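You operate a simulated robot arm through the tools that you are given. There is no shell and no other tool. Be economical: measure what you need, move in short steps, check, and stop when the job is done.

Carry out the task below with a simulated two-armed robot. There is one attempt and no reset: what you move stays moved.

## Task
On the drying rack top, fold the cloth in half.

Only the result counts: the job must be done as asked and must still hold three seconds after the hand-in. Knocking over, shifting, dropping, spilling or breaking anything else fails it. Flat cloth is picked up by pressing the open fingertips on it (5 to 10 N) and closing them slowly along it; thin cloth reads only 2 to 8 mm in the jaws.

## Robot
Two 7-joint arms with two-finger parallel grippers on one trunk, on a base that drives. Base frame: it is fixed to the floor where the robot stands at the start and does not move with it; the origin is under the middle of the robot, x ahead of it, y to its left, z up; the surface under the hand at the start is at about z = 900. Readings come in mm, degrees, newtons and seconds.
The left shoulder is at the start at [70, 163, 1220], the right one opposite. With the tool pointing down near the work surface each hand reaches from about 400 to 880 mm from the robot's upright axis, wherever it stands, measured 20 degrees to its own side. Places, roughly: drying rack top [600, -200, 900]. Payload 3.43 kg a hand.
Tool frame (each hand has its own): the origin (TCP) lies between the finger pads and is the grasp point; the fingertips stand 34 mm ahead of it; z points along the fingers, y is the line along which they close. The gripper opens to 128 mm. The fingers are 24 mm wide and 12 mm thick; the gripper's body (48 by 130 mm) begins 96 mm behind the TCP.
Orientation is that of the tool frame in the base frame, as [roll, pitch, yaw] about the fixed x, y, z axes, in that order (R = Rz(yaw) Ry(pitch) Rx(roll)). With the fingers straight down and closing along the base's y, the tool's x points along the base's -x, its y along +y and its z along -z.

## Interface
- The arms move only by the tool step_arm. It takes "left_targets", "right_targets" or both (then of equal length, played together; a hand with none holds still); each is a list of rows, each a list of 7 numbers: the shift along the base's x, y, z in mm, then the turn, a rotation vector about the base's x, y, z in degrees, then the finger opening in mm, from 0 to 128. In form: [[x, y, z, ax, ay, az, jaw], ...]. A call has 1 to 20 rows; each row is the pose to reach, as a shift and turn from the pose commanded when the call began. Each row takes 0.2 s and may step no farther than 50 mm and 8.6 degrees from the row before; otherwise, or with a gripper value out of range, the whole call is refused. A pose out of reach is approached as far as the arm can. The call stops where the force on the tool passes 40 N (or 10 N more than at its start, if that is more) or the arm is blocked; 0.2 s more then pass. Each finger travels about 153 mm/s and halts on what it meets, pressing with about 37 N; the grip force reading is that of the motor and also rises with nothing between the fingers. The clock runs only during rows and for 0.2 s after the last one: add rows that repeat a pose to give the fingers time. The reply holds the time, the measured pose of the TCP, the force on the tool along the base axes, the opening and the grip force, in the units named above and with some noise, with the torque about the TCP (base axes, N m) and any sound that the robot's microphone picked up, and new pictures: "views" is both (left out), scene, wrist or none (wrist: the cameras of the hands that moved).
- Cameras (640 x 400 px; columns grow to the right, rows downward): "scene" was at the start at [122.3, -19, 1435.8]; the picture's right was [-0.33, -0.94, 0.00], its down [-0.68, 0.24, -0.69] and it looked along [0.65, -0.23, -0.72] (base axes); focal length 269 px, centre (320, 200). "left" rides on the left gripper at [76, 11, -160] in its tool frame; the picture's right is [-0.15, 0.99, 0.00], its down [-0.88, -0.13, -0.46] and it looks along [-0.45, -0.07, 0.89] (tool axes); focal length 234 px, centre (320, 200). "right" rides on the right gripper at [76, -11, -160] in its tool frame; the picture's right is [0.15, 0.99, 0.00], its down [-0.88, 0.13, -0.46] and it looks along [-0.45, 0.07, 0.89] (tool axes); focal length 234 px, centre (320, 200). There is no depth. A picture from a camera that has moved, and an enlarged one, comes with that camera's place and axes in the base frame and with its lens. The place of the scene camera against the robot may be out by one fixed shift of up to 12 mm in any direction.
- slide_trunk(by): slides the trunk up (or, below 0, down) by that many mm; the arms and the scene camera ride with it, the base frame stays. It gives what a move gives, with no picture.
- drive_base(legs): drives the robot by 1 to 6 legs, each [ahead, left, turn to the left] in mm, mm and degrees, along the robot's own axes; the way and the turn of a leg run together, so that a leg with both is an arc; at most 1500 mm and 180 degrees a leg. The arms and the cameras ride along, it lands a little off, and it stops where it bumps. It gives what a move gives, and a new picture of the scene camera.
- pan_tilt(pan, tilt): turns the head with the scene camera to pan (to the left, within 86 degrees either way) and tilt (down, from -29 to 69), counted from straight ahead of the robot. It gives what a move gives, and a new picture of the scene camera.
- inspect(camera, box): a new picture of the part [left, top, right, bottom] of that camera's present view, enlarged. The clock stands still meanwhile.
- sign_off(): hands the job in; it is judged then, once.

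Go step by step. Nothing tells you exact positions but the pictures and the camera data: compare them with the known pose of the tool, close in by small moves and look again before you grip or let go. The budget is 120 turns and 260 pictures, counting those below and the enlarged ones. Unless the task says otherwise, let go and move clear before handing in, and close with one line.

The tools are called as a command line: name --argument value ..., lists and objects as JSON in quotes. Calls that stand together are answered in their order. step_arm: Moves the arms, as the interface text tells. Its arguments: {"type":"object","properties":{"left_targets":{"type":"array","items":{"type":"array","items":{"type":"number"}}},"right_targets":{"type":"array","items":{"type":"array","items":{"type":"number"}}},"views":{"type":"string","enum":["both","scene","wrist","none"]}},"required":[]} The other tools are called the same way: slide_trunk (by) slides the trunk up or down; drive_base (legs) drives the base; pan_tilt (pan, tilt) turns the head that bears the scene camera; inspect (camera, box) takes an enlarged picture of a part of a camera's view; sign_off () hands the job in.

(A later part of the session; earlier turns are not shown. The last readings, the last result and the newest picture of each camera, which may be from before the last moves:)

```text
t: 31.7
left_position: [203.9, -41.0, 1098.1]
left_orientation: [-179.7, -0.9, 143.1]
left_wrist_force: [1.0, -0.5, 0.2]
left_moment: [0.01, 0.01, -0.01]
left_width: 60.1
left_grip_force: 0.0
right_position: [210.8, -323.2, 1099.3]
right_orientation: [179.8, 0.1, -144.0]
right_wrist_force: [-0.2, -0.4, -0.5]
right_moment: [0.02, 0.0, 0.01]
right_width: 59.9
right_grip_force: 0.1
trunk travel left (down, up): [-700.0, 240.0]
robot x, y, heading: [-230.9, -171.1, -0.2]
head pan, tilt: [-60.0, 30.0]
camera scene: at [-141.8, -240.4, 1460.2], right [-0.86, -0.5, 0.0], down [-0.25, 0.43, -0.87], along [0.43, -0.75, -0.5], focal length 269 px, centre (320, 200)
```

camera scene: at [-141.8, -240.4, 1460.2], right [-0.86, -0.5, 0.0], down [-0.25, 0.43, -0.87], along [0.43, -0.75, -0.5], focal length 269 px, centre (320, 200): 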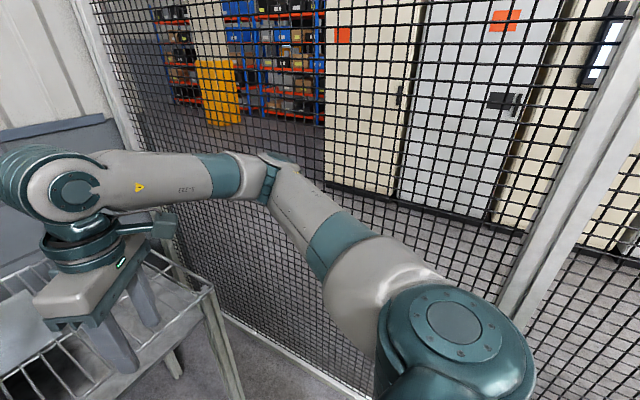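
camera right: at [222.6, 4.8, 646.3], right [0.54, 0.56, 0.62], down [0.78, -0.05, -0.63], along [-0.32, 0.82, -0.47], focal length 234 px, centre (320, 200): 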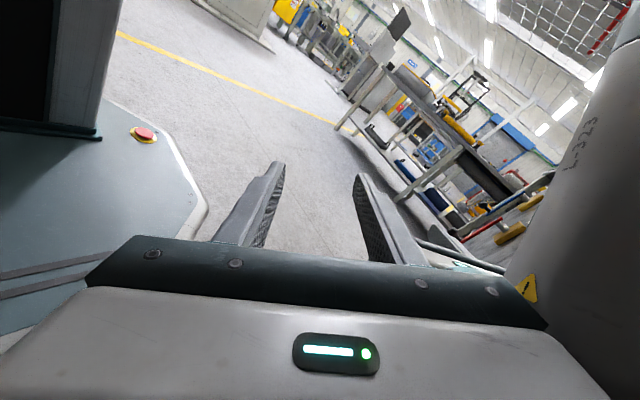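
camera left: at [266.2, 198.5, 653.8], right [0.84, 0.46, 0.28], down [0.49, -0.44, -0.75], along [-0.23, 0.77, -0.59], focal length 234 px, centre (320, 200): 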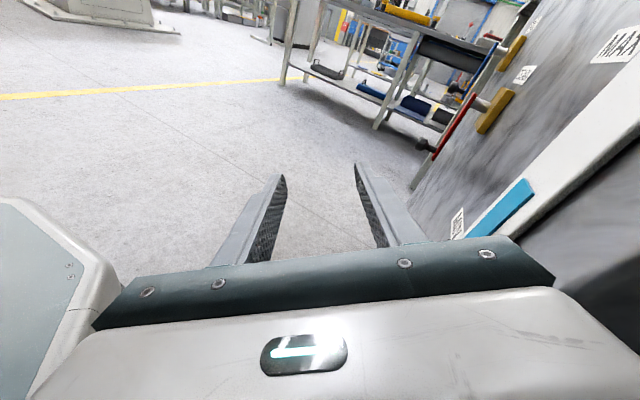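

The left elbow, around [298, 336], meets the machine front. I'll approach from the right instead, turned about 25° to the left, so the left elbow stays back and the right one stays off the fence.

drive_base --legs '[[-150, 0, 0], [0, 0, 25], [0, -380, 0]]'

pan_tilt --pan 0 --tilt 45

```text
t: 36.3
left_position: [111.2, -189.8, 1098.6]
left_orientation: [-179.8, -0.8, 167.8]
left_wrist_force: [-0.3, -1.8, -0.2]
left_moment: [0.05, 0.01, 0.0]
left_width: 60.0
left_grip_force: 0.0
right_position: [236.3, -446.7, 1099.3]
right_orientation: [179.9, 0.0, -119.4]
right_wrist_force: [0.1, -0.7, 0.3]
right_moment: [0.04, 0.01, 0.06]
right_width: 60.0
right_grip_force: 0.0
trunk travel left (down, up): [-700.0, 240.0]
robot x, y, heading: [-230.7, -489.3, 24.7]
head pan, tilt: [-60.0, 30.0]
stopped in leg 3: the robot was blocked; the commanded pose is now the measured one
camera scene: at [-116.6, -516.7, 1460.1], right [-0.58, -0.82, 0.0], down [-0.41, 0.29, -0.87], along [0.71, -0.5, -0.5], focal length 269 px, centre (320, 200)
```

scene: 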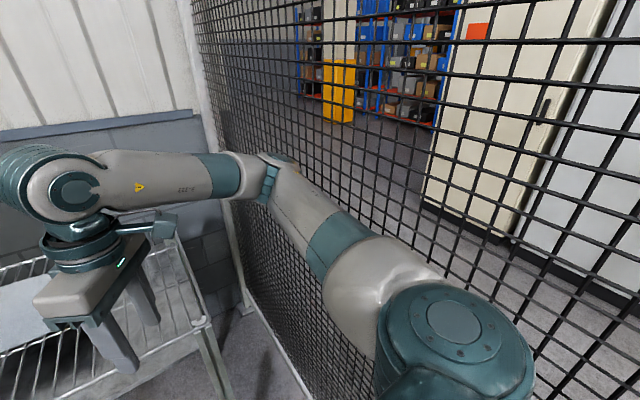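

```text
t: 37.6
left_position: [109.7, -187.3, 1098.5]
left_orientation: [-179.6, -0.9, 167.9]
left_wrist_force: [-0.5, -1.0, -0.1]
left_moment: [0.0, -0.02, 0.0]
left_width: 59.7
left_grip_force: 0.0
right_position: [235.3, -442.8, 1100.0]
right_orientation: [180.0, 0.1, -119.3]
right_wrist_force: [0.5, -0.7, -0.1]
right_moment: [-0.03, 0.03, -0.02]
right_width: 59.9
right_grip_force: 0.0
trunk travel left (down, up): [-700.0, 240.0]
robot x, y, heading: [-232.0, -490.2, 24.6]
head pan, tilt: [0.0, 45.0]
camera scene: at [-117.1, -426.5, 1437.6], right [0.42, -0.91, 0.0], down [-0.64, -0.3, -0.71], along [0.64, 0.3, -0.71], focal length 269 px, centre (320, 200)
```

scene: 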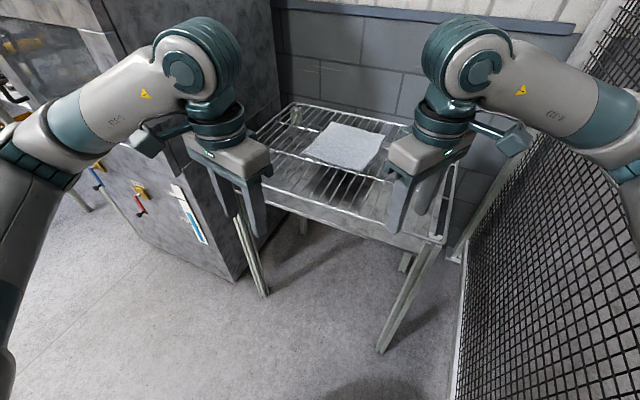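

The right elbow just brushed the fence, so I'll ease left and move ahead, which takes it away from the fence.

drive_base --legs '[[0, 15, 0], [180, 0, 0]]'

```text
t: 39.4
left_position: [263.9, -101.6, 1098.6]
left_orientation: [-179.7, -0.9, 167.8]
left_wrist_force: [0.7, 0.2, -0.4]
left_moment: [-0.01, 0.01, 0.01]
left_width: 60.2
left_grip_force: 0.0
right_position: [390.1, -354.4, 1098.7]
right_orientation: [179.9, 0.1, -119.3]
right_wrist_force: [-0.5, -0.6, -0.1]
right_moment: [0.02, -0.01, 0.04]
right_width: 60.0
right_grip_force: 0.0
trunk travel left (down, up): [-700.0, 240.0]
robot x, y, heading: [-77.7, -400.3, 24.8]
head pan, tilt: [0.0, 45.0]
camera scene: at [37.0, -339.1, 1437.7], right [0.42, -0.91, 0.0], down [-0.64, -0.3, -0.71], along [0.64, 0.3, -0.71], focal length 269 px, centre (320, 200)
```

scene: 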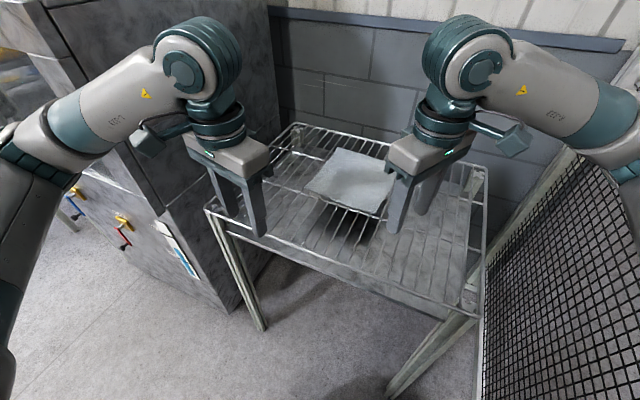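

Clear on both sides. One more short leg to the working place.

drive_base --legs '[[97, -43, 0]]'

pan_tilt --pan 0 --tilt 52

```text
t: 40.6
left_position: [369.5, -96.9, 1097.9]
left_orientation: [-179.7, -0.8, 167.9]
left_wrist_force: [0.4, -0.6, 0.8]
left_moment: [0.05, 0.02, -0.01]
left_width: 59.7
left_grip_force: 0.1
right_position: [496.0, -352.0, 1099.4]
right_orientation: [-180.0, 0.1, -119.2]
right_wrist_force: [-0.1, 0.9, -0.8]
right_moment: [-0.01, 0.0, -0.02]
right_width: 60.0
right_grip_force: 0.0
trunk travel left (down, up): [-700.0, 240.0]
robot x, y, heading: [28.1, -399.7, 24.9]
head pan, tilt: [0.0, 45.0]
camera scene: at [142.5, -336.2, 1437.6], right [0.42, -0.91, 0.0], down [-0.64, -0.3, -0.71], along [0.64, 0.3, -0.71], focal length 269 px, centre (320, 200)
```

scene: 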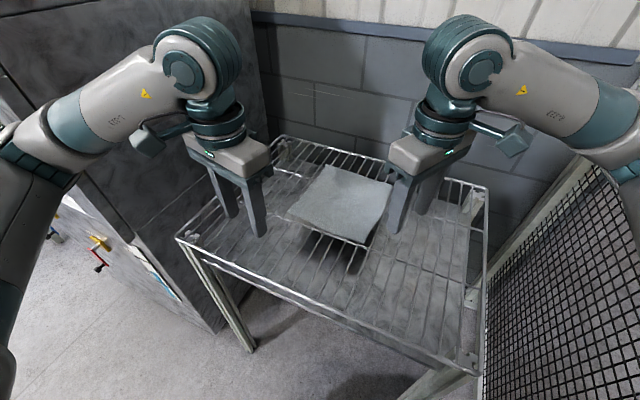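

```text
t: 41.3
left_position: [370.8, -98.1, 1098.0]
left_orientation: [-179.7, -1.0, 167.9]
left_wrist_force: [0.9, -0.1, -0.1]
left_moment: [0.0, -0.01, -0.02]
left_width: 60.3
left_grip_force: 0.1
right_position: [496.8, -354.4, 1098.6]
right_orientation: [179.9, 0.2, -119.4]
right_wrist_force: [0.5, -0.1, -0.3]
right_moment: [-0.02, -0.01, 0.02]
right_width: 60.2
right_grip_force: 0.0
trunk travel left (down, up): [-700.0, 240.0]
robot x, y, heading: [28.0, -398.6, 24.9]
head pan, tilt: [0.0, 52.0]
camera scene: at [137.9, -338.9, 1427.9], right [0.42, -0.91, 0.0], down [-0.72, -0.33, -0.62], along [0.56, 0.26, -0.79], focal length 269 px, centre (320, 200)
```

scene: 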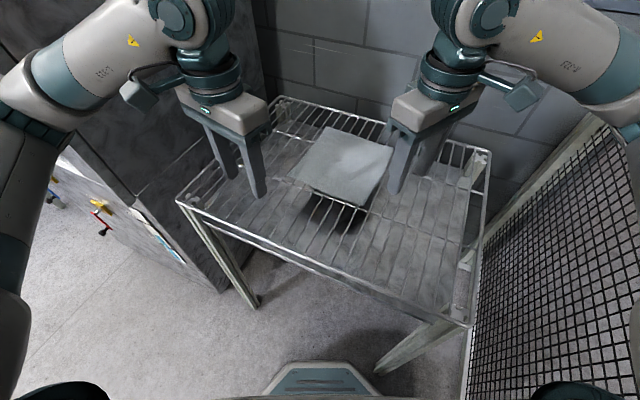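

I'm in a good working position, with the cloth in clear view between the hands. I'll enlarge it to fix its corners and the wires.

inspect --camera "scene" --box '[260, 110, 420, 230]'

inspect --camera "left" --box '[0, 0, 640, 400]'

inspect --camera "right" --box '[0, 0, 640, 400]'

```text
3.33 times, centred on (340, 170) of scene
camera zoom: at [137.9, -338.9, 1427.9], right [0.42, -0.91, 0.0], down [-0.72, -0.33, -0.62], along [0.56, 0.26, -0.79], focal length 896 px, centre (253, 300)
```

zoom: 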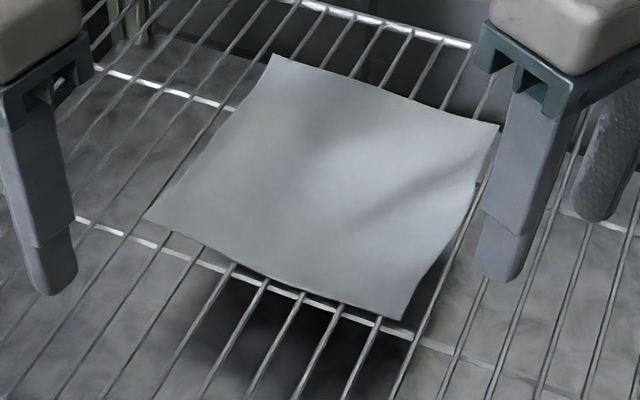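

```text
1.00 times, centred on (320, 200) of left (not enlarged: the box is as wide or as high as the picture)
camera zoom: at [302.5, -70.5, 1258.7], right [0.35, 0.94, -0.01], down [0.84, -0.31, 0.44], along [0.41, -0.16, -0.9], focal length 234 px, centre (320, 200)
```

zoom: 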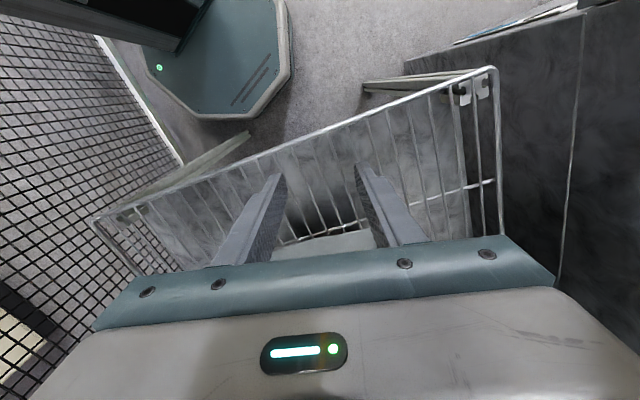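

```text
1.00 times, centred on (320, 200) of right (not enlarged: the box is as wide or as high as the picture)
camera zoom: at [467.5, -424.6, 1258.4], right [-0.93, 0.36, 0.0], down [0.32, 0.83, 0.46], along [0.16, 0.43, -0.89], focal length 234 px, centre (320, 200)
```

zoom: 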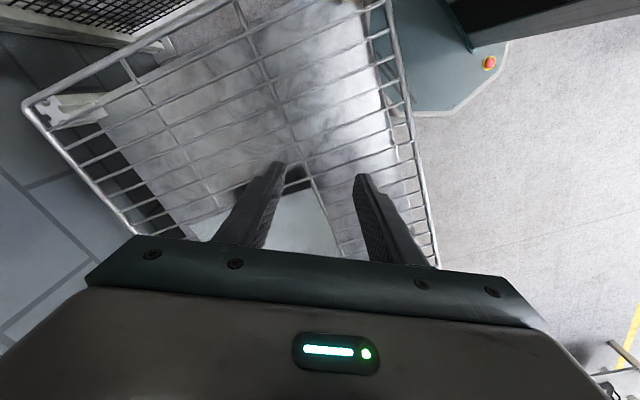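

The cloth corners come out at near-left [548, -53], near-right [539, -273], far-right [775, -281] and far-left [787, -61], with wires about every 30 mm along x. I'll turn the left hand the other way, up high in small steps, so it can also close along the wires.

step_arm --left_targets '[[5, 3, 0, 0, 0, 8, 60], [10, 6, 0, 0, 0, 16, 60], [15, 9, 0, 0, 0, 24, 60], [20, 12, 0, 0, 0, 32, 60], [25, 15, 0, 0, 0, 40, 60], [30, 18, 0, 0, 0, 48, 60]]' --views "scene"

```text
t: 42.7
left_position: [401.3, -79.8, 1097.6]
left_orientation: [-179.7, -0.8, -143.9]
left_wrist_force: [0.2, -0.1, 0.1]
left_moment: [0.03, 0.01, 0.05]
left_width: 59.8
left_grip_force: 0.1
right_position: [494.9, -352.7, 1100.1]
right_orientation: [180.0, 0.1, -119.3]
right_wrist_force: [-0.4, -0.3, 0.0]
right_moment: [0.02, 0.01, -0.02]
right_width: 59.9
right_grip_force: 0.1
trunk travel left (down, up): [-700.0, 240.0]
robot x, y, heading: [22.2, -400.9, 24.8]
head pan, tilt: [0.0, 52.0]
camera scene: at [136.9, -338.8, 1428.0], right [0.42, -0.91, 0.0], down [-0.71, -0.33, -0.62], along [0.56, 0.26, -0.79], focal length 269 px, centre (320, 200)
```

scene: 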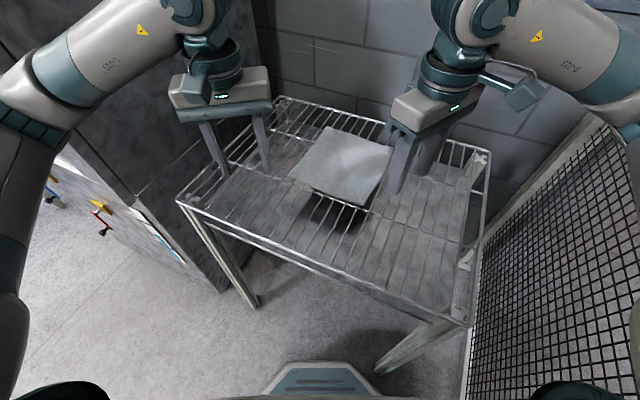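

Comfortable so far. I'll continue to about 84° while moving over the near-left corner, and turn the right hand to match over the near-right corner.

step_arm --left_targets '[[20, 0, 0, 0, 0, 8, 60], [40, 0, 0, 0, 0, 16, 60], [60, 0, 0, 0, 0, 24, 60], [80, 0, 0, 0, 0, 32, 60], [100, 0, 0, 0, 0, 40, 60], [120, 0, 0, 0, 0, 48, 60]]' --right_targets '[[4, 10, 0, 0, 0, 5, 60], [8, 20, 0, 0, 0, 10, 60], [12, 35, 0, 0, 0, 15, 60], [16, 50, 0, 0, 0, 20, 60], [20, 65, 0, 0, 0, 24, 60], [24, 80, 0, 0, 0, 24, 60]]'

```text
t: 44.1
left_position: [521.7, -78.7, 1096.5]
left_orientation: [-179.8, -1.0, -96.0]
left_wrist_force: [0.7, -0.1, 0.1]
left_moment: [-0.01, 0.02, -0.01]
left_width: 59.9
left_grip_force: 0.1
right_position: [519.3, -273.2, 1100.5]
right_orientation: [179.9, 0.1, -95.2]
right_wrist_force: [-0.6, -0.1, -0.2]
right_moment: [0.0, 0.05, 0.03]
right_width: 60.1
right_grip_force: 0.1
trunk travel left (down, up): [-700.0, 240.0]
robot x, y, heading: [26.8, -402.2, 24.8]
head pan, tilt: [0.0, 52.0]
camera scene: at [137.7, -338.4, 1427.9], right [0.42, -0.91, 0.0], down [-0.72, -0.33, -0.61], along [0.56, 0.26, -0.79], focal length 269 px, centre (320, 200)
camera right: at [522.5, -350.4, 1259.0], right [-1.0, -0.06, 0.0], down [-0.05, 0.89, 0.46], along [-0.03, 0.46, -0.89], focal length 234 px, centre (320, 200)
camera left: at [502.5, -150.6, 1257.5], right [-0.97, 0.25, -0.01], down [0.22, 0.87, 0.44], along [0.11, 0.43, -0.9], focal length 234 px, centre (320, 200)
```

scene: 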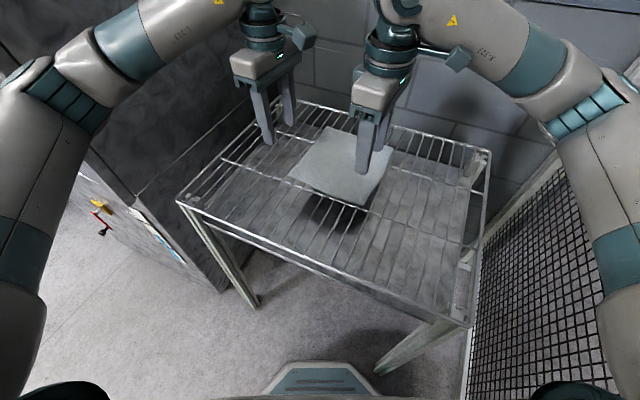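
right: 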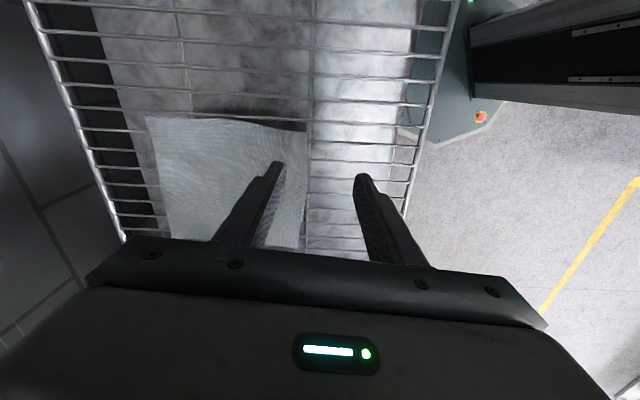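
left: 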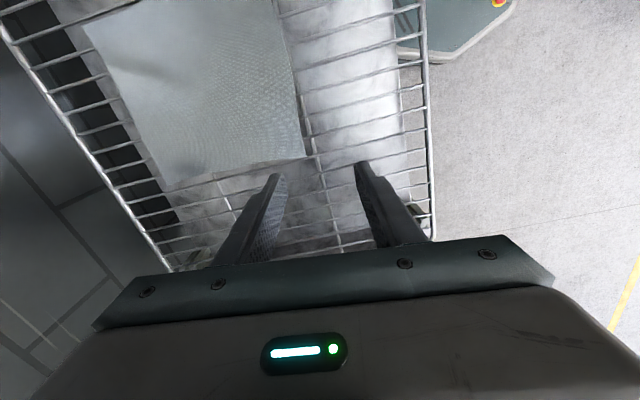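

The wrist cameras refine the corners: near-left [550, -58], near-right [537, -280], far-right [769, -287], far-left [786, -65]. I'll descend to about 25 mm above the cloth over the near edge with a 26 mm opening.

step_arm --left_targets '[[12, -1, -30, 0, 0, 0, 50], [24, -2, -60, 0, 0, 0, 40], [36, -3, -90, 0, 0, 0, 30], [48, -4, -115, 0, 0, 1.5, 26], [48, -4, -133, 0, 0, 1.5, 26]]' --right_targets '[[10, 2, -30, 0, 0, 0, 50], [20, 4, -60, 0, 0, 0, 40], [30, 6, -90, 0, 0, 0, 30], [40, 8, -115, 0, 0, 1.5, 26], [40, 8, -137, 0, 0, 1.5, 26]]'

```text
t: 45.3
left_position: [567.5, -83.9, 964.3]
left_orientation: [-179.6, -1.0, -94.6]
left_wrist_force: [-0.5, 0.4, -1.4]
left_moment: [-0.03, -0.02, 0.02]
left_width: 26.1
left_grip_force: 0.1
right_position: [558.1, -264.6, 961.2]
right_orientation: [179.9, 0.2, -93.8]
right_wrist_force: [-0.1, -0.1, -0.8]
right_moment: [0.0, -0.03, -0.01]
right_width: 26.2
right_grip_force: 0.0
trunk travel left (down, up): [-700.0, 240.0]
robot x, y, heading: [29.2, -400.0, 24.6]
head pan, tilt: [0.0, 52.0]
camera scene: at [136.6, -338.7, 1428.1], right [0.42, -0.91, 0.0], down [-0.71, -0.33, -0.62], along [0.56, 0.26, -0.79], focal length 269 px, centre (320, 200)
camera right: at [563.5, -341.4, 1122.0], right [-1.0, -0.08, 0.0], down [-0.07, 0.89, 0.46], along [-0.04, 0.46, -0.89], focal length 234 px, centre (320, 200)
camera left: at [550.0, -155.3, 1125.8], right [-0.97, 0.23, -0.01], down [0.2, 0.87, 0.44], along [0.11, 0.43, -0.9], focal length 234 px, centre (320, 200)
```

scene: 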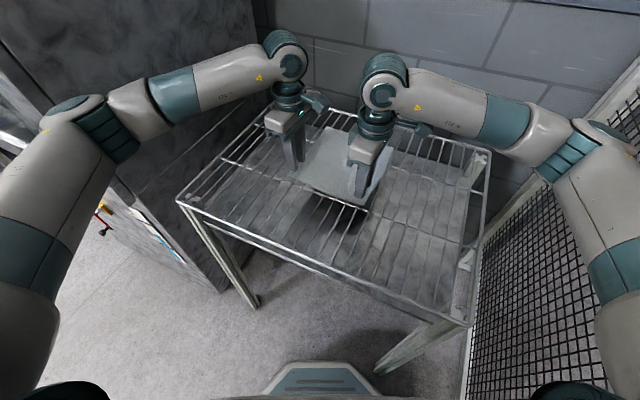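
right: 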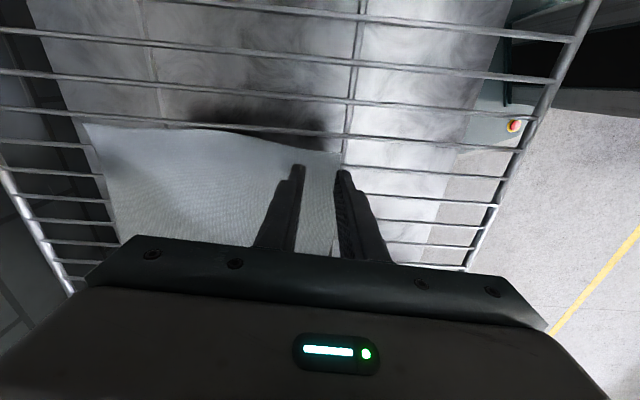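
left: 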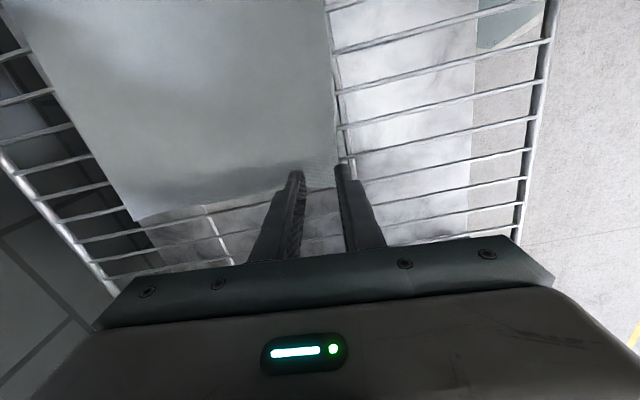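

inspect --camera "right" --box '[240, 110, 420, 240]'

inspect --camera "left" --box '[240, 120, 420, 250]'

inspect --camera "scene" --box '[260, 100, 420, 220]'

```text
3.08 times, centred on (330, 175) of right
camera zoom: at [563.5, -341.4, 1122.0], right [-1.0, -0.08, 0.0], down [-0.07, 0.89, 0.46], along [-0.04, 0.46, -0.89], focal length 720 px, centre (289, 277)
```

zoom: 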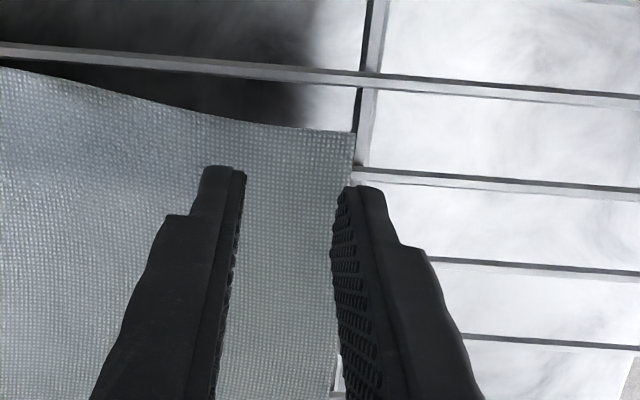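

```text
3.08 times, centred on (330, 185) of left
camera zoom: at [550.0, -155.3, 1125.8], right [-0.97, 0.23, -0.01], down [0.2, 0.87, 0.44], along [0.11, 0.43, -0.9], focal length 720 px, centre (289, 246)
```

zoom: 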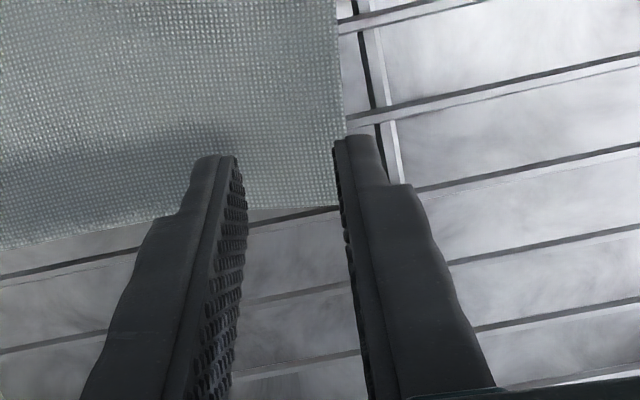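

```text
3.33 times, centred on (340, 160) of scene
camera zoom: at [136.6, -338.7, 1428.1], right [0.42, -0.91, 0.0], down [-0.71, -0.33, -0.62], along [0.56, 0.26, -0.79], focal length 896 px, centre (253, 333)
```

zoom: 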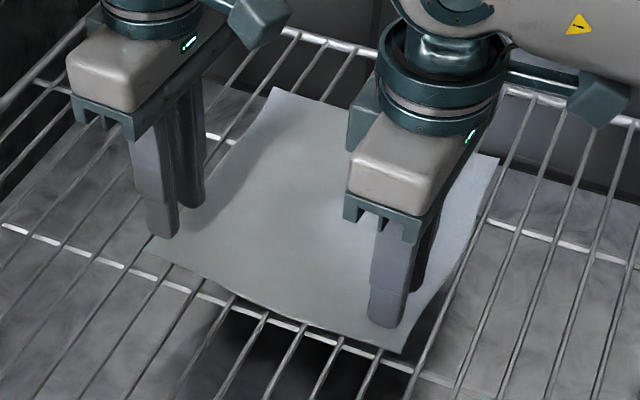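

Both hands line up well: the wires are at y about -86 for the left and -266 for the right, and the near fingers are 5–7 mm inside the edge. I'll lower to just above contact.

step_arm --left_targets '[[2, -1, -10, 0, 0, 0, 26], [3, -2, -18, 0, 0, 0, 26], [3, -2, -23, 0, 0, 0, 26], [3, -2, -25, 0, 0, 0, 26]]' --right_targets '[[0, -1, -10, 0, 0, 0, 26], [0, -1, -17, 0, 0, 0, 26], [0, -1, -20, 0, 0, 0, 26], [0, -1, -22, 0, 0, 0, 26]]' --views "none"

```text
t: 46.3
left_position: [569.9, -85.4, 940.2]
left_orientation: [-179.8, -0.8, -94.7]
left_wrist_force: [-1.1, 0.3, 0.2]
left_moment: [0.0, 0.01, -0.01]
left_width: 25.8
left_grip_force: 0.1
right_position: [558.6, -265.5, 939.2]
right_orientation: [-180.0, 0.1, -93.7]
right_wrist_force: [-0.1, -0.4, 0.5]
right_moment: [0.02, 0.0, -0.02]
right_width: 26.0
right_grip_force: 0.1
trunk travel left (down, up): [-700.0, 240.0]
robot x, y, heading: [30.2, -399.3, 24.8]
head pan, tilt: [0.0, 52.0]
```

step_arm --left_targets '[[0, 0, -1, 0, 0, 0, 26], [0, 0, -2, 0, 0, 0, 26], [0, 0, -3, 0, 0, 0, 26]]' --right_targets '[[0, 0, -1, 0, 0, 0, 26], [0, 0, -2, 0, 0, 0, 26], [0, 0, -2, 0, 0, 0, 26]]' --views "none"

```text
t: 47.1
left_position: [570.6, -86.4, 936.8]
left_orientation: [-179.7, -1.0, -94.6]
left_wrist_force: [-0.6, 0.2, 0.1]
left_moment: [0.01, -0.03, 0.02]
left_width: 26.1
left_grip_force: 0.0
right_position: [560.0, -264.6, 938.3]
right_orientation: [-179.9, 0.0, -93.7]
right_wrist_force: [0.5, -0.3, 0.9]
right_moment: [0.04, 0.0, -0.01]
right_width: 26.1
right_grip_force: 0.0
trunk travel left (down, up): [-700.0, 240.0]
robot x, y, heading: [25.8, -399.2, 24.8]
head pan, tilt: [0.0, 52.0]
```

The tips are very close but there is no contact yet, so I'll keep going in 1 mm steps.

step_arm --left_targets '[[0, 0, -1, 0, 0, 0, 26], [0, 0, -2, 0, 0, 0, 26]]' --right_targets '[[0, 0, -1, 0, 0, 0, 26], [0, 0, -2.5, 0, 0, 0, 26]]' --views "none"

inspect --camera "left" --box '[240, 120, 420, 250]'

```text
t: 47.7
left_position: [570.2, -86.3, 935.0]
left_orientation: [-179.7, -0.9, -94.6]
left_wrist_force: [-0.1, -0.8, 0.7]
left_moment: [-0.01, 0.04, 0.0]
left_width: 26.1
left_grip_force: 0.1
right_position: [558.9, -264.5, 934.9]
right_orientation: [-180.0, 0.1, -93.8]
right_wrist_force: [0.7, 0.8, -0.1]
right_moment: [0.01, 0.02, 0.02]
right_width: 26.2
right_grip_force: 0.0
trunk travel left (down, up): [-700.0, 240.0]
robot x, y, heading: [28.2, -399.8, 24.8]
head pan, tilt: [0.0, 52.0]
```

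```text
3.08 times, centred on (330, 185) of left
camera zoom: at [553.8, -157.7, 1096.5], right [-0.97, 0.23, -0.01], down [0.2, 0.87, 0.44], along [0.11, 0.43, -0.9], focal length 720 px, centre (289, 246)
```

zoom: 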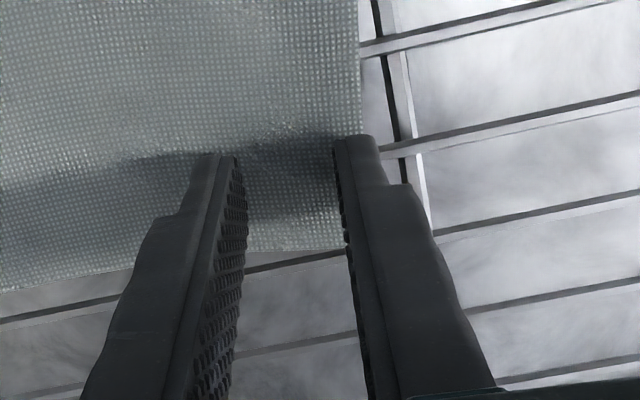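

step_arm --left_targets '[[0, 0, -1, 0, 0, 0, 26], [0, 0, -2, 0, 0, 0, 26]]' --right_targets '[[0, 0, -1, 0, 0, 0, 26], [0, 0, -2, 0, 0, 0, 26]]' --views "none"

```text
t: 48.3
left_position: [570.0, -86.6, 934.6]
left_orientation: [-179.6, -0.9, -94.7]
left_wrist_force: [1.0, 1.4, 11.3]
left_moment: [0.16, 0.13, -0.05]
left_width: 25.6
left_grip_force: 0.1
right_position: [558.2, -265.1, 934.0]
right_orientation: [-179.9, 0.2, -93.8]
right_wrist_force: [1.5, -1.1, 9.5]
right_moment: [-0.07, -0.08, 0.01]
right_width: 25.8
right_grip_force: 0.1
trunk travel left (down, up): [-700.0, 240.0]
robot x, y, heading: [27.3, -399.2, 25.2]
head pan, tilt: [0.0, 52.0]
```

Contact is at about 10 N on both hands. I'll close slowly along the wires.

step_arm --left_targets '[[0, 0, 0.3, 0, 0, 0, 24], [0, 0, 0.3, 0, 0, 0, 22], [0, 0, 0.3, 0, 0, 0, 20], [0, 0, 0.3, 0, 0, 0, 18], [0, 0, 0.3, 0, 0, 0, 16], [0, 0, 0.3, 0, 0, 0, 14], [0, 0, 0.3, 0, 0, 0, 12], [0, 0, 0.3, 0, 0, 0, 10], [0, 0, 0.3, 0, 0, 0, 8], [0, 0, 0.3, 0, 0, 0, 6], [0, 0, 0.3, 0, 0, 0, 4], [0, 0, 0.3, 0, 0, 0, 2], [0, 0, 0.3, 0, 0, 0, 0], [0, 0, 0.3, 0, 0, 0, 0], [0, 0, 0.3, 0, 0, 0, 0]]' --right_targets '[[0, 0, 0, 0, 0, 0, 24], [0, 0, 0, 0, 0, 0, 22], [0, 0, 0, 0, 0, 0, 20], [0, 0, 0, 0, 0, 0, 18], [0, 0, 0, 0, 0, 0, 16], [0, 0, 0, 0, 0, 0, 14], [0, 0, 0, 0, 0, 0, 12], [0, 0, 0, 0, 0, 0, 10], [0, 0, 0, 0, 0, 0, 8], [0, 0, 0, 0, 0, 0, 6], [0, 0, 0, 0, 0, 0, 4], [0, 0, 0, 0, 0, 0, 2], [0, 0, 0, 0, 0, 0, 0], [0, 0, 0, 0, 0, 0, 0], [0, 0, 0, 0, 0, 0, 0]]'

```text
t: 51.5
left_position: [569.2, -86.9, 935.4]
left_orientation: [-179.6, -0.9, -94.6]
left_wrist_force: [-0.4, 0.2, 4.4]
left_moment: [0.05, 0.01, 0.01]
left_width: 1.8
left_grip_force: 36.5
right_position: [558.7, -265.0, 934.6]
right_orientation: [-179.9, 0.2, -93.8]
right_wrist_force: [-0.7, 0.4, 23.4]
right_moment: [-0.11, 0.04, -0.04]
right_width: 1.9
right_grip_force: 36.4
trunk travel left (down, up): [-700.0, 240.0]
robot x, y, heading: [27.0, -401.9, 24.8]
head pan, tilt: [0.0, 52.0]
camera scene: at [133.9, -339.8, 1428.3], right [0.42, -0.91, 0.0], down [-0.71, -0.33, -0.62], along [0.56, 0.26, -0.79], focal length 269 px, centre (320, 200)
camera right: at [562.3, -342.5, 1094.5], right [-1.0, -0.08, 0.0], down [-0.07, 0.89, 0.46], along [-0.04, 0.46, -0.89], focal length 234 px, centre (320, 200)
camera left: at [551.7, -158.8, 1096.2], right [-0.97, 0.23, -0.01], down [0.2, 0.87, 0.44], along [0.11, 0.43, -0.9], focal length 234 px, centre (320, 200)
```

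scene: 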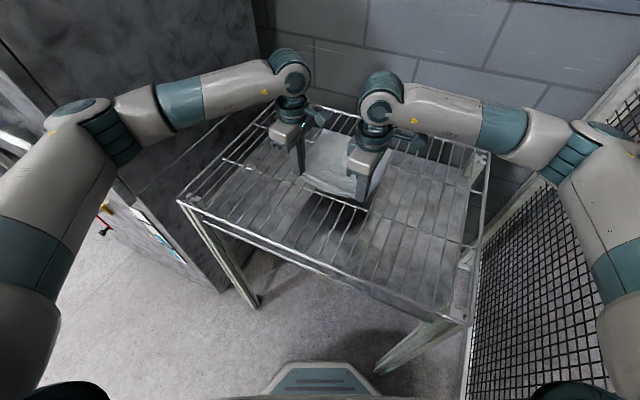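
right: 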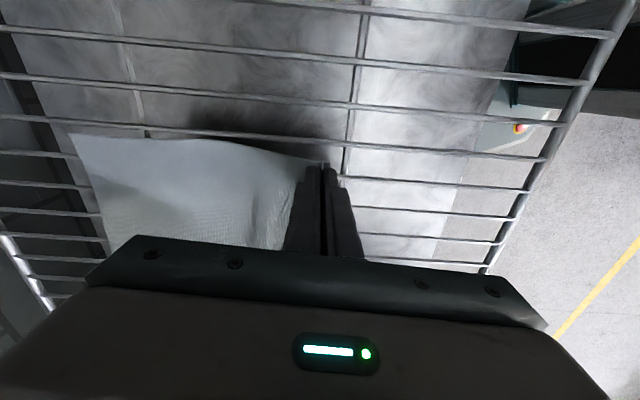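
left: 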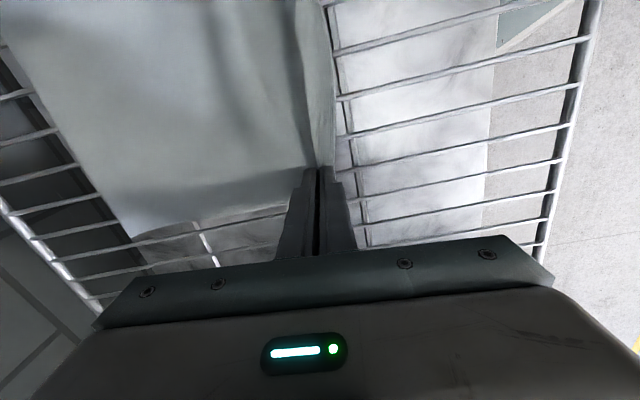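

The jaws read about 1.9 mm at full grip and ridges are visible. I'll lift 20 mm to see whether the cloth comes along.

step_arm --left_targets '[[0, 0, 5, 0, 0, 0, 0], [0, 0, 12, 0, 0, 0, 0], [0, 0, 20, 0, 0, 0, 0]]' --right_targets '[[0, 0, 5, 0, 0, 0, 0], [0, 0, 12, 0, 0, 0, 0], [0, 0, 20, 0, 0, 0, 0]]' --views "none"

inspect --camera "right" --box '[200, 90, 420, 250]'

inspect --camera "left" --box '[200, 100, 420, 260]'

inspect --camera "scene" --box '[260, 100, 420, 220]'

```text
t: 52.3
left_position: [569.2, -85.5, 954.5]
left_orientation: [-179.9, -0.9, -94.7]
left_wrist_force: [0.4, 0.1, -0.5]
left_moment: [0.01, 0.0, -0.03]
left_width: 1.7
left_grip_force: 36.3
right_position: [560.0, -266.5, 953.7]
right_orientation: [179.9, 0.1, -93.8]
right_wrist_force: [0.3, 0.1, -0.4]
right_moment: [0.05, 0.01, -0.01]
right_width: 1.9
right_grip_force: 36.1
trunk travel left (down, up): [-700.0, 240.0]
robot x, y, heading: [28.7, -397.0, 24.8]
head pan, tilt: [0.0, 52.0]
```

```text
2.50 times, centred on (310, 170) of right
camera zoom: at [564.5, -341.8, 1113.5], right [-1.0, -0.08, 0.0], down [-0.07, 0.89, 0.46], along [-0.04, 0.46, -0.89], focal length 585 px, centre (345, 275)
```

zoom: 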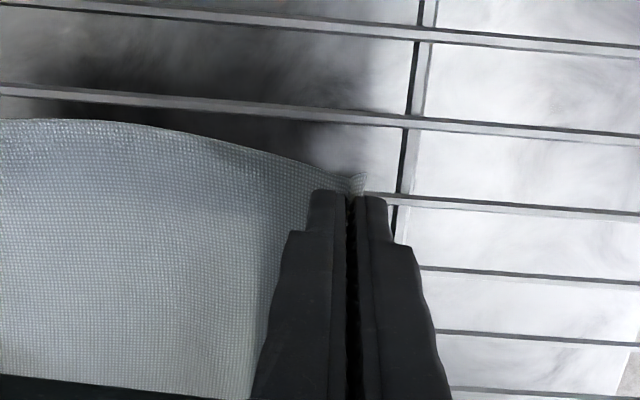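

```text
2.50 times, centred on (310, 180) of left
camera zoom: at [552.7, -157.5, 1115.3], right [-0.97, 0.23, -0.01], down [0.2, 0.87, 0.44], along [0.11, 0.43, -0.9], focal length 585 px, centre (345, 250)
```

zoom: 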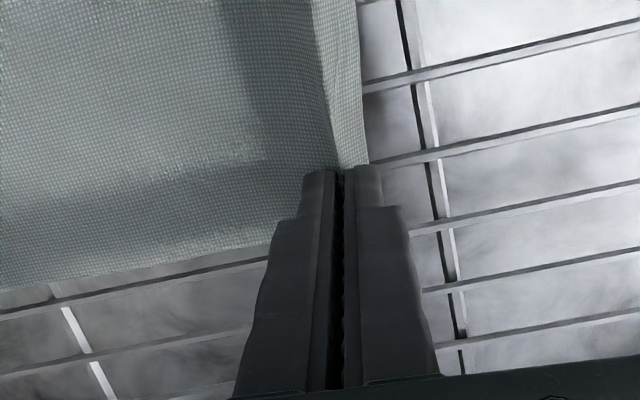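

```text
3.33 times, centred on (340, 160) of scene
camera zoom: at [136.9, -338.9, 1427.9], right [0.42, -0.91, 0.0], down [-0.71, -0.33, -0.62], along [0.56, 0.26, -0.79], focal length 896 px, centre (253, 333)
```

zoom: 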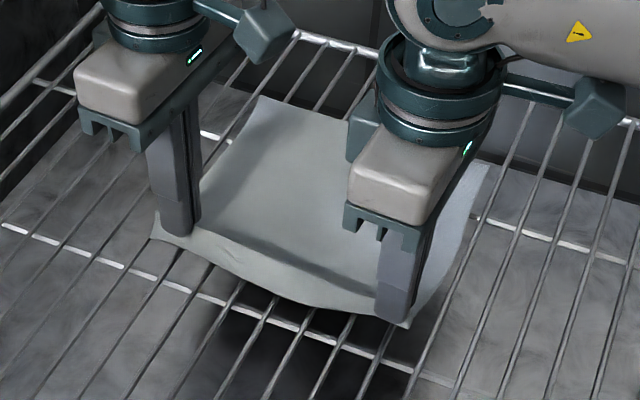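

Both corners are held and the near edge lifts as one. I'll carry it in an arc over the fold line near x 668, stopping halfway to look.

step_arm --left_targets '[[4, 0, 8, 0, 0, 0, 0], [9, 0, 15, 0, 0, 0, 0], [14, 0, 26, 0, 0, 0, 0], [20, -1, 37, 0, 0, 0, 0], [28, -1, 47, 0, 0, 0, 0], [37, -1, 56, 0, 0, 0, 0], [47, -1, 63, 0, 0, 0, 0], [58, -2, 69, 0, 0, 0, 0], [70, -2, 74, 0, 0, 0, 0], [81, -2, 77, 0, 0, 0, 0], [94, -3, 78, 0, 0, 0, 0]]' --right_targets '[[4, 0, 8, 0, 0, 0, 0], [9, 0, 15, 0, 0, 0, 0], [14, 0, 26, 0, 0, 0, 0], [20, -1, 37, 0, 0, 0, 0], [27, -1, 47, 0, 0, 0, 0], [36, -1, 56, 0, 0, 0, 0], [46, -1, 63, 0, 0, 0, 0], [57, -2, 69, 0, 0, 0, 0], [68, -2, 74, 0, 0, 0, 0], [79, -2, 77, 0, 0, 0, 0], [92, -3, 78, 0, 0, 0, 0]]'

```text
t: 54.7
left_position: [664.5, -89.1, 1030.3]
left_orientation: [-179.8, -0.9, -94.7]
left_wrist_force: [-0.1, -1.7, 0.1]
left_moment: [-0.06, 0.0, -0.01]
left_width: 1.8
left_grip_force: 36.6
right_position: [625.1, -267.8, 1027.9]
right_orientation: [179.9, 0.2, -93.8]
right_wrist_force: [1.0, 1.8, 0.4]
right_moment: [0.11, -0.02, 0.01]
right_width: 1.7
right_grip_force: 36.7
right hand out of reach, approached as far as the arm can: row 10, 11
trunk travel left (down, up): [-700.0, 240.0]
robot x, y, heading: [28.1, -399.0, 24.8]
head pan, tilt: [0.0, 52.0]
camera scene: at [137.4, -339.5, 1428.0], right [0.42, -0.91, 0.0], down [-0.72, -0.33, -0.62], along [0.56, 0.26, -0.79], focal length 269 px, centre (320, 200)
camera right: at [632.9, -344.7, 1186.9], right [-1.0, -0.08, 0.0], down [-0.07, 0.89, 0.46], along [-0.04, 0.46, -0.89], focal length 234 px, centre (320, 200)
camera left: at [648.3, -161.4, 1192.2], right [-0.97, 0.23, -0.01], down [0.2, 0.87, 0.44], along [0.11, 0.43, -0.9], focal length 234 px, centre (320, 200)
```

scene: 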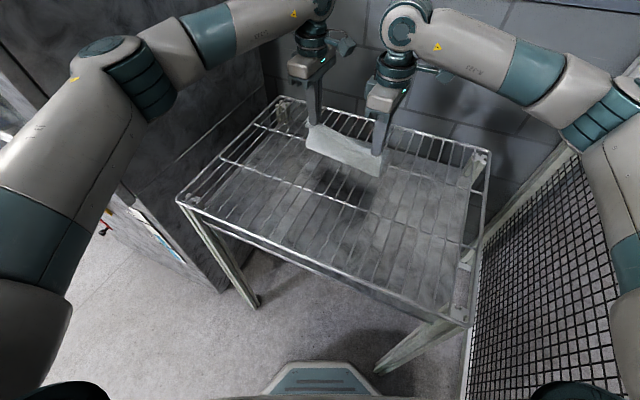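
right: 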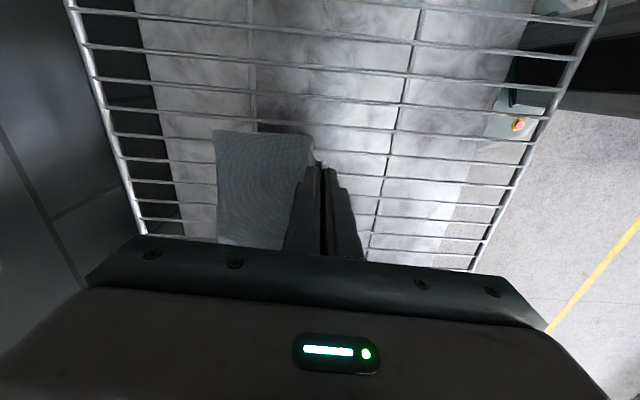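
left: 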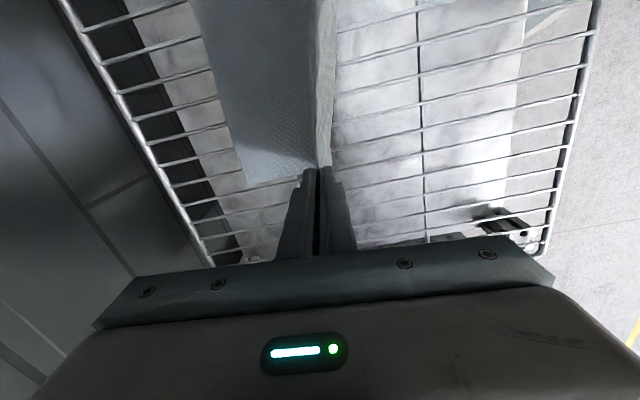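

The right arm ran short of reach at x 625 with this wrist angle. I'll turn its wrist back about 24° and catch up with the left hand.

step_arm --right_targets '[[0, 0, 0, 0, 0, -8, 0], [4, 0, 0, 0, 0, -16, 0], [12, 0, 0, 0, 0, -24, 0], [22, 0, 0, 0, 0, -26, 0], [28, 0, 0, 0, 0, -26, 0]]' --views "scene"

```text
t: 55.9
left_position: [665.1, -88.6, 1030.9]
left_orientation: [-179.7, -0.9, -94.7]
left_wrist_force: [0.4, -0.5, -0.4]
left_moment: [0.01, 0.01, -0.02]
left_width: 1.7
left_grip_force: 36.6
right_position: [656.4, -266.8, 1027.2]
right_orientation: [180.0, 0.1, -119.8]
right_wrist_force: [0.2, 0.5, 0.6]
right_moment: [0.02, -0.01, 0.0]
right_width: 1.6
right_grip_force: 36.2
trunk travel left (down, up): [-700.0, 240.0]
robot x, y, heading: [26.0, -402.3, 24.5]
head pan, tilt: [0.0, 52.0]
camera scene: at [137.0, -338.8, 1428.0], right [0.42, -0.91, 0.0], down [-0.71, -0.33, -0.62], along [0.56, 0.26, -0.79], focal length 269 px, centre (320, 200)
```

scene: 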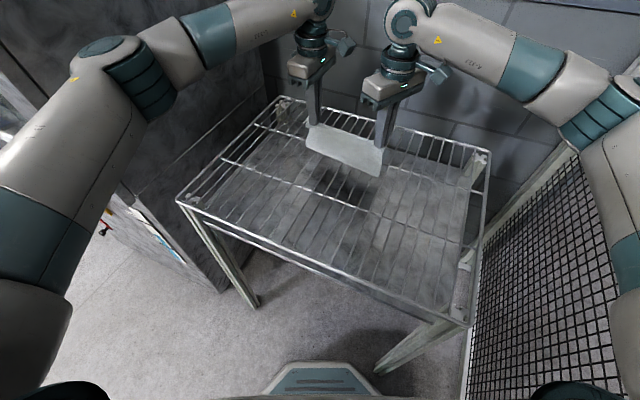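

Caught up. I'll continue the second half of the arc down toward the far edge, stopping about 25 mm above the surface.

step_arm --left_targets '[[10, 0, 2, 0, 0, 0, 0], [22, -1, 0, 0, 0, 0, 0], [34, -1, -4, 0, 0, 0, 0], [46, -1, -9, 0, 0, 0, 0], [56, -2, -15, 0, 0, 0, 0], [66, -2, -23, 0, 0, 0, 0], [75, -2, -32, 0, 0, 0, 0], [82, -2, -43, 0, 0, 0, 0], [88, -3, -53, 0, 0, 0, 0], [94, -3, -66, 0, 0, 0, 0]]' --right_targets '[[7, 0, 2, 0, 0, -2, 0], [18, -1, 0, 0, 0, -4, 0], [30, -1, -4, 0, 0, -6, 0], [42, -1, -9, 0, 0, -8, 0], [52, -2, -15, 0, 0, -10, 0], [62, -2, -23, 0, 0, -12, 0], [70, -2, -32, 0, 0, -14, 0], [77, -2, -43, 0, 0, -16, 0], [83, -3, -53, 0, 0, -18, 0], [88, -3, -66, 0, 0, -18, 0]]'

```text
t: 58.1
left_position: [754.8, -93.7, 966.3]
left_orientation: [-179.8, -0.9, -94.7]
left_wrist_force: [0.1, -1.1, 0.5]
left_moment: [-0.05, 0.03, 0.02]
left_width: 1.8
left_grip_force: 36.0
left hand out of reach, approached as far as the arm can: row 10
right_position: [742.5, -269.9, 963.9]
right_orientation: [179.9, 0.1, -137.8]
right_wrist_force: [-0.8, 1.5, -0.5]
right_moment: [0.02, 0.0, 0.09]
right_width: 1.6
right_grip_force: 36.5
trunk travel left (down, up): [-700.0, 240.0]
robot x, y, heading: [27.9, -401.5, 24.4]
head pan, tilt: [0.0, 52.0]
camera scene: at [137.6, -340.3, 1428.0], right [0.42, -0.91, 0.0], down [-0.72, -0.33, -0.62], along [0.56, 0.26, -0.79], focal length 269 px, centre (320, 200)
camera right: at [694.3, -330.9, 1122.5], right [-0.77, 0.63, 0.0], down [0.56, 0.69, 0.46], along [0.29, 0.35, -0.89], focal length 234 px, centre (320, 200)
camera left: at [738.2, -166.0, 1126.7], right [-0.97, 0.23, -0.01], down [0.2, 0.87, 0.44], along [0.11, 0.43, -0.9], focal length 234 px, centre (320, 200)
```

scene: 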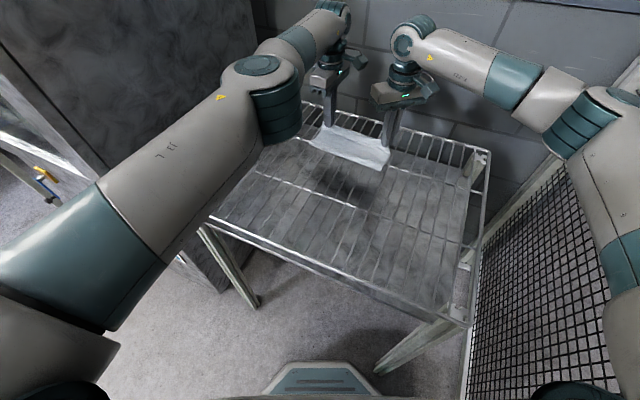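
right: 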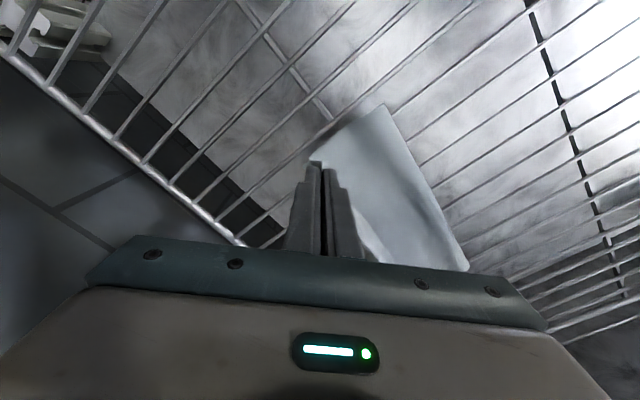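
left: 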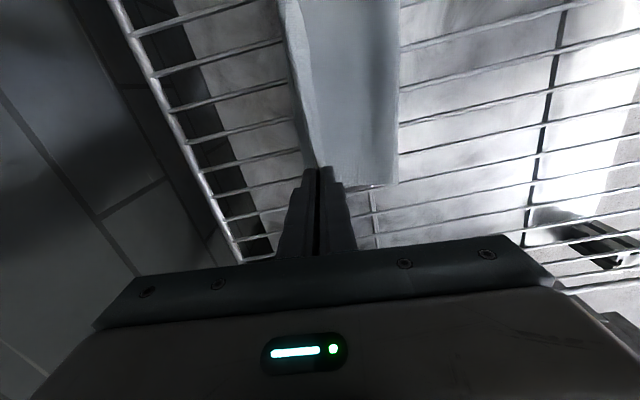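

The left arm is at its reach limit for this angle. I'll enlarge the views to see where the bottom layer's far edge and the fold line lie.

inspect --camera "scene" --box '[280, 90, 420, 195]'

inspect --camera "left" --box '[200, 0, 440, 260]'

inspect --camera "right" --box '[240, 80, 480, 280]'

```text
3.81 times, centred on (350, 142) of scene
camera zoom: at [137.6, -340.3, 1428.0], right [0.42, -0.91, 0.0], down [-0.72, -0.33, -0.62], along [0.56, 0.26, -0.79], focal length 1024 px, centre (206, 419)
```

zoom: 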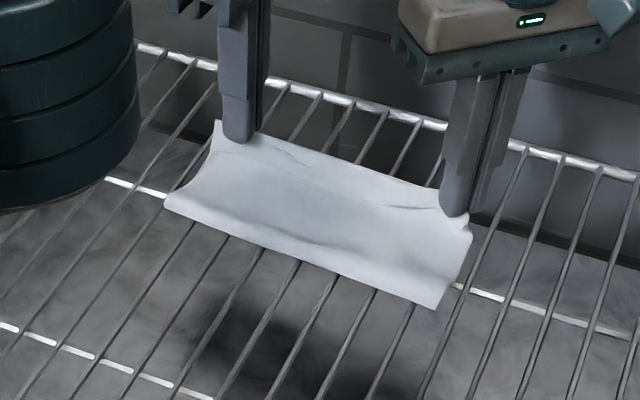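

```text
1.54 times, centred on (320, 130) of left
camera zoom: at [738.2, -166.0, 1126.7], right [-0.97, 0.23, -0.01], down [0.2, 0.87, 0.44], along [0.11, 0.43, -0.9], focal length 360 px, centre (320, 308)
```

zoom: 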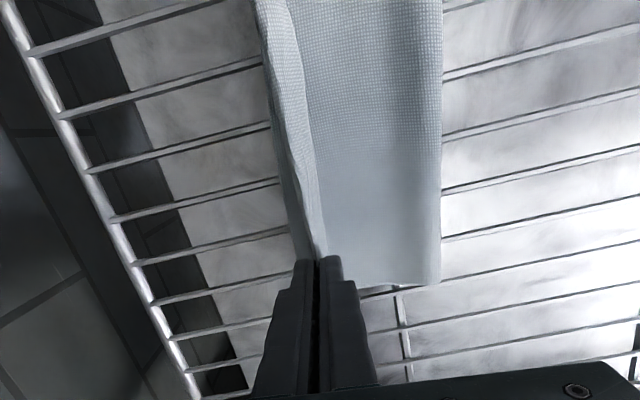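

```text
2.00 times, centred on (360, 180) of right
camera zoom: at [694.3, -330.9, 1122.5], right [-0.77, 0.63, 0.0], down [0.56, 0.69, 0.46], along [0.29, 0.35, -0.89], focal length 468 px, centre (240, 240)
```

zoom: 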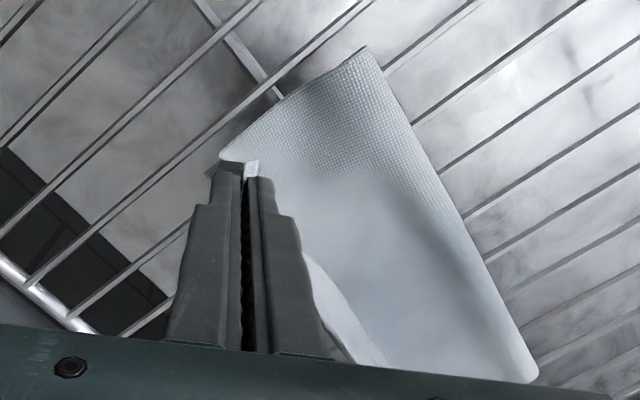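

inspect --camera "scene" --box '[310, 110, 400, 170]'

inspect --camera "left" --box '[280, 0, 410, 100]'

inspect --camera "right" --box '[300, 90, 420, 180]'

```text
6.67 times, centred on (355, 140) of scene
camera zoom: at [137.6, -340.3, 1428.0], right [0.42, -0.91, 0.0], down [-0.72, -0.33, -0.62], along [0.56, 0.26, -0.79], focal length 1793 px, centre (87, 600)
```

zoom: 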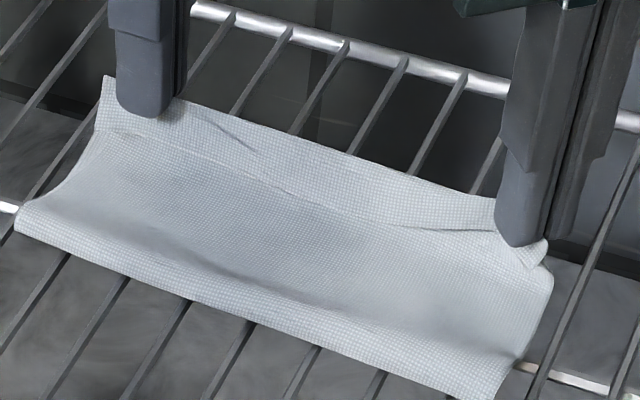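

```text
4.00 times, centred on (345, 50) of left
camera zoom: at [738.2, -166.0, 1126.7], right [-0.97, 0.23, -0.01], down [0.2, 0.87, 0.44], along [0.11, 0.43, -0.9], focal length 937 px, centre (220, 800)
```

zoom: 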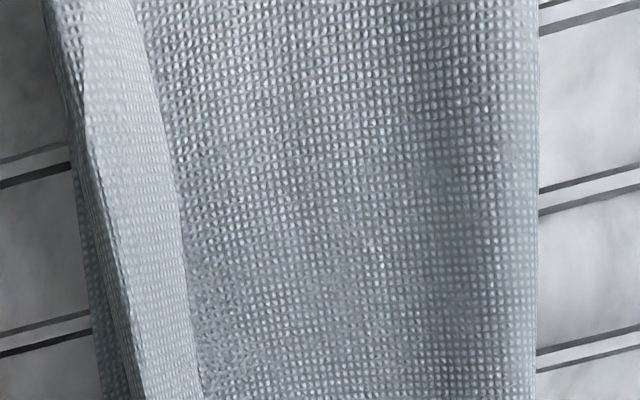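

```text
4.44 times, centred on (360, 135) of right
camera zoom: at [694.3, -330.9, 1122.5], right [-0.77, 0.63, 0.0], down [0.56, 0.69, 0.46], along [0.29, 0.35, -0.89], focal length 1041 px, centre (142, 489)
```

zoom: 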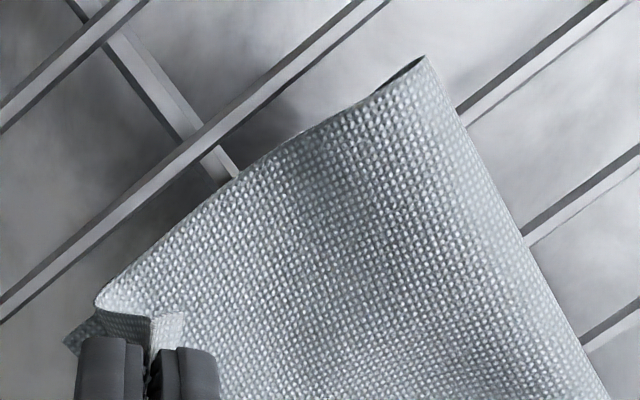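

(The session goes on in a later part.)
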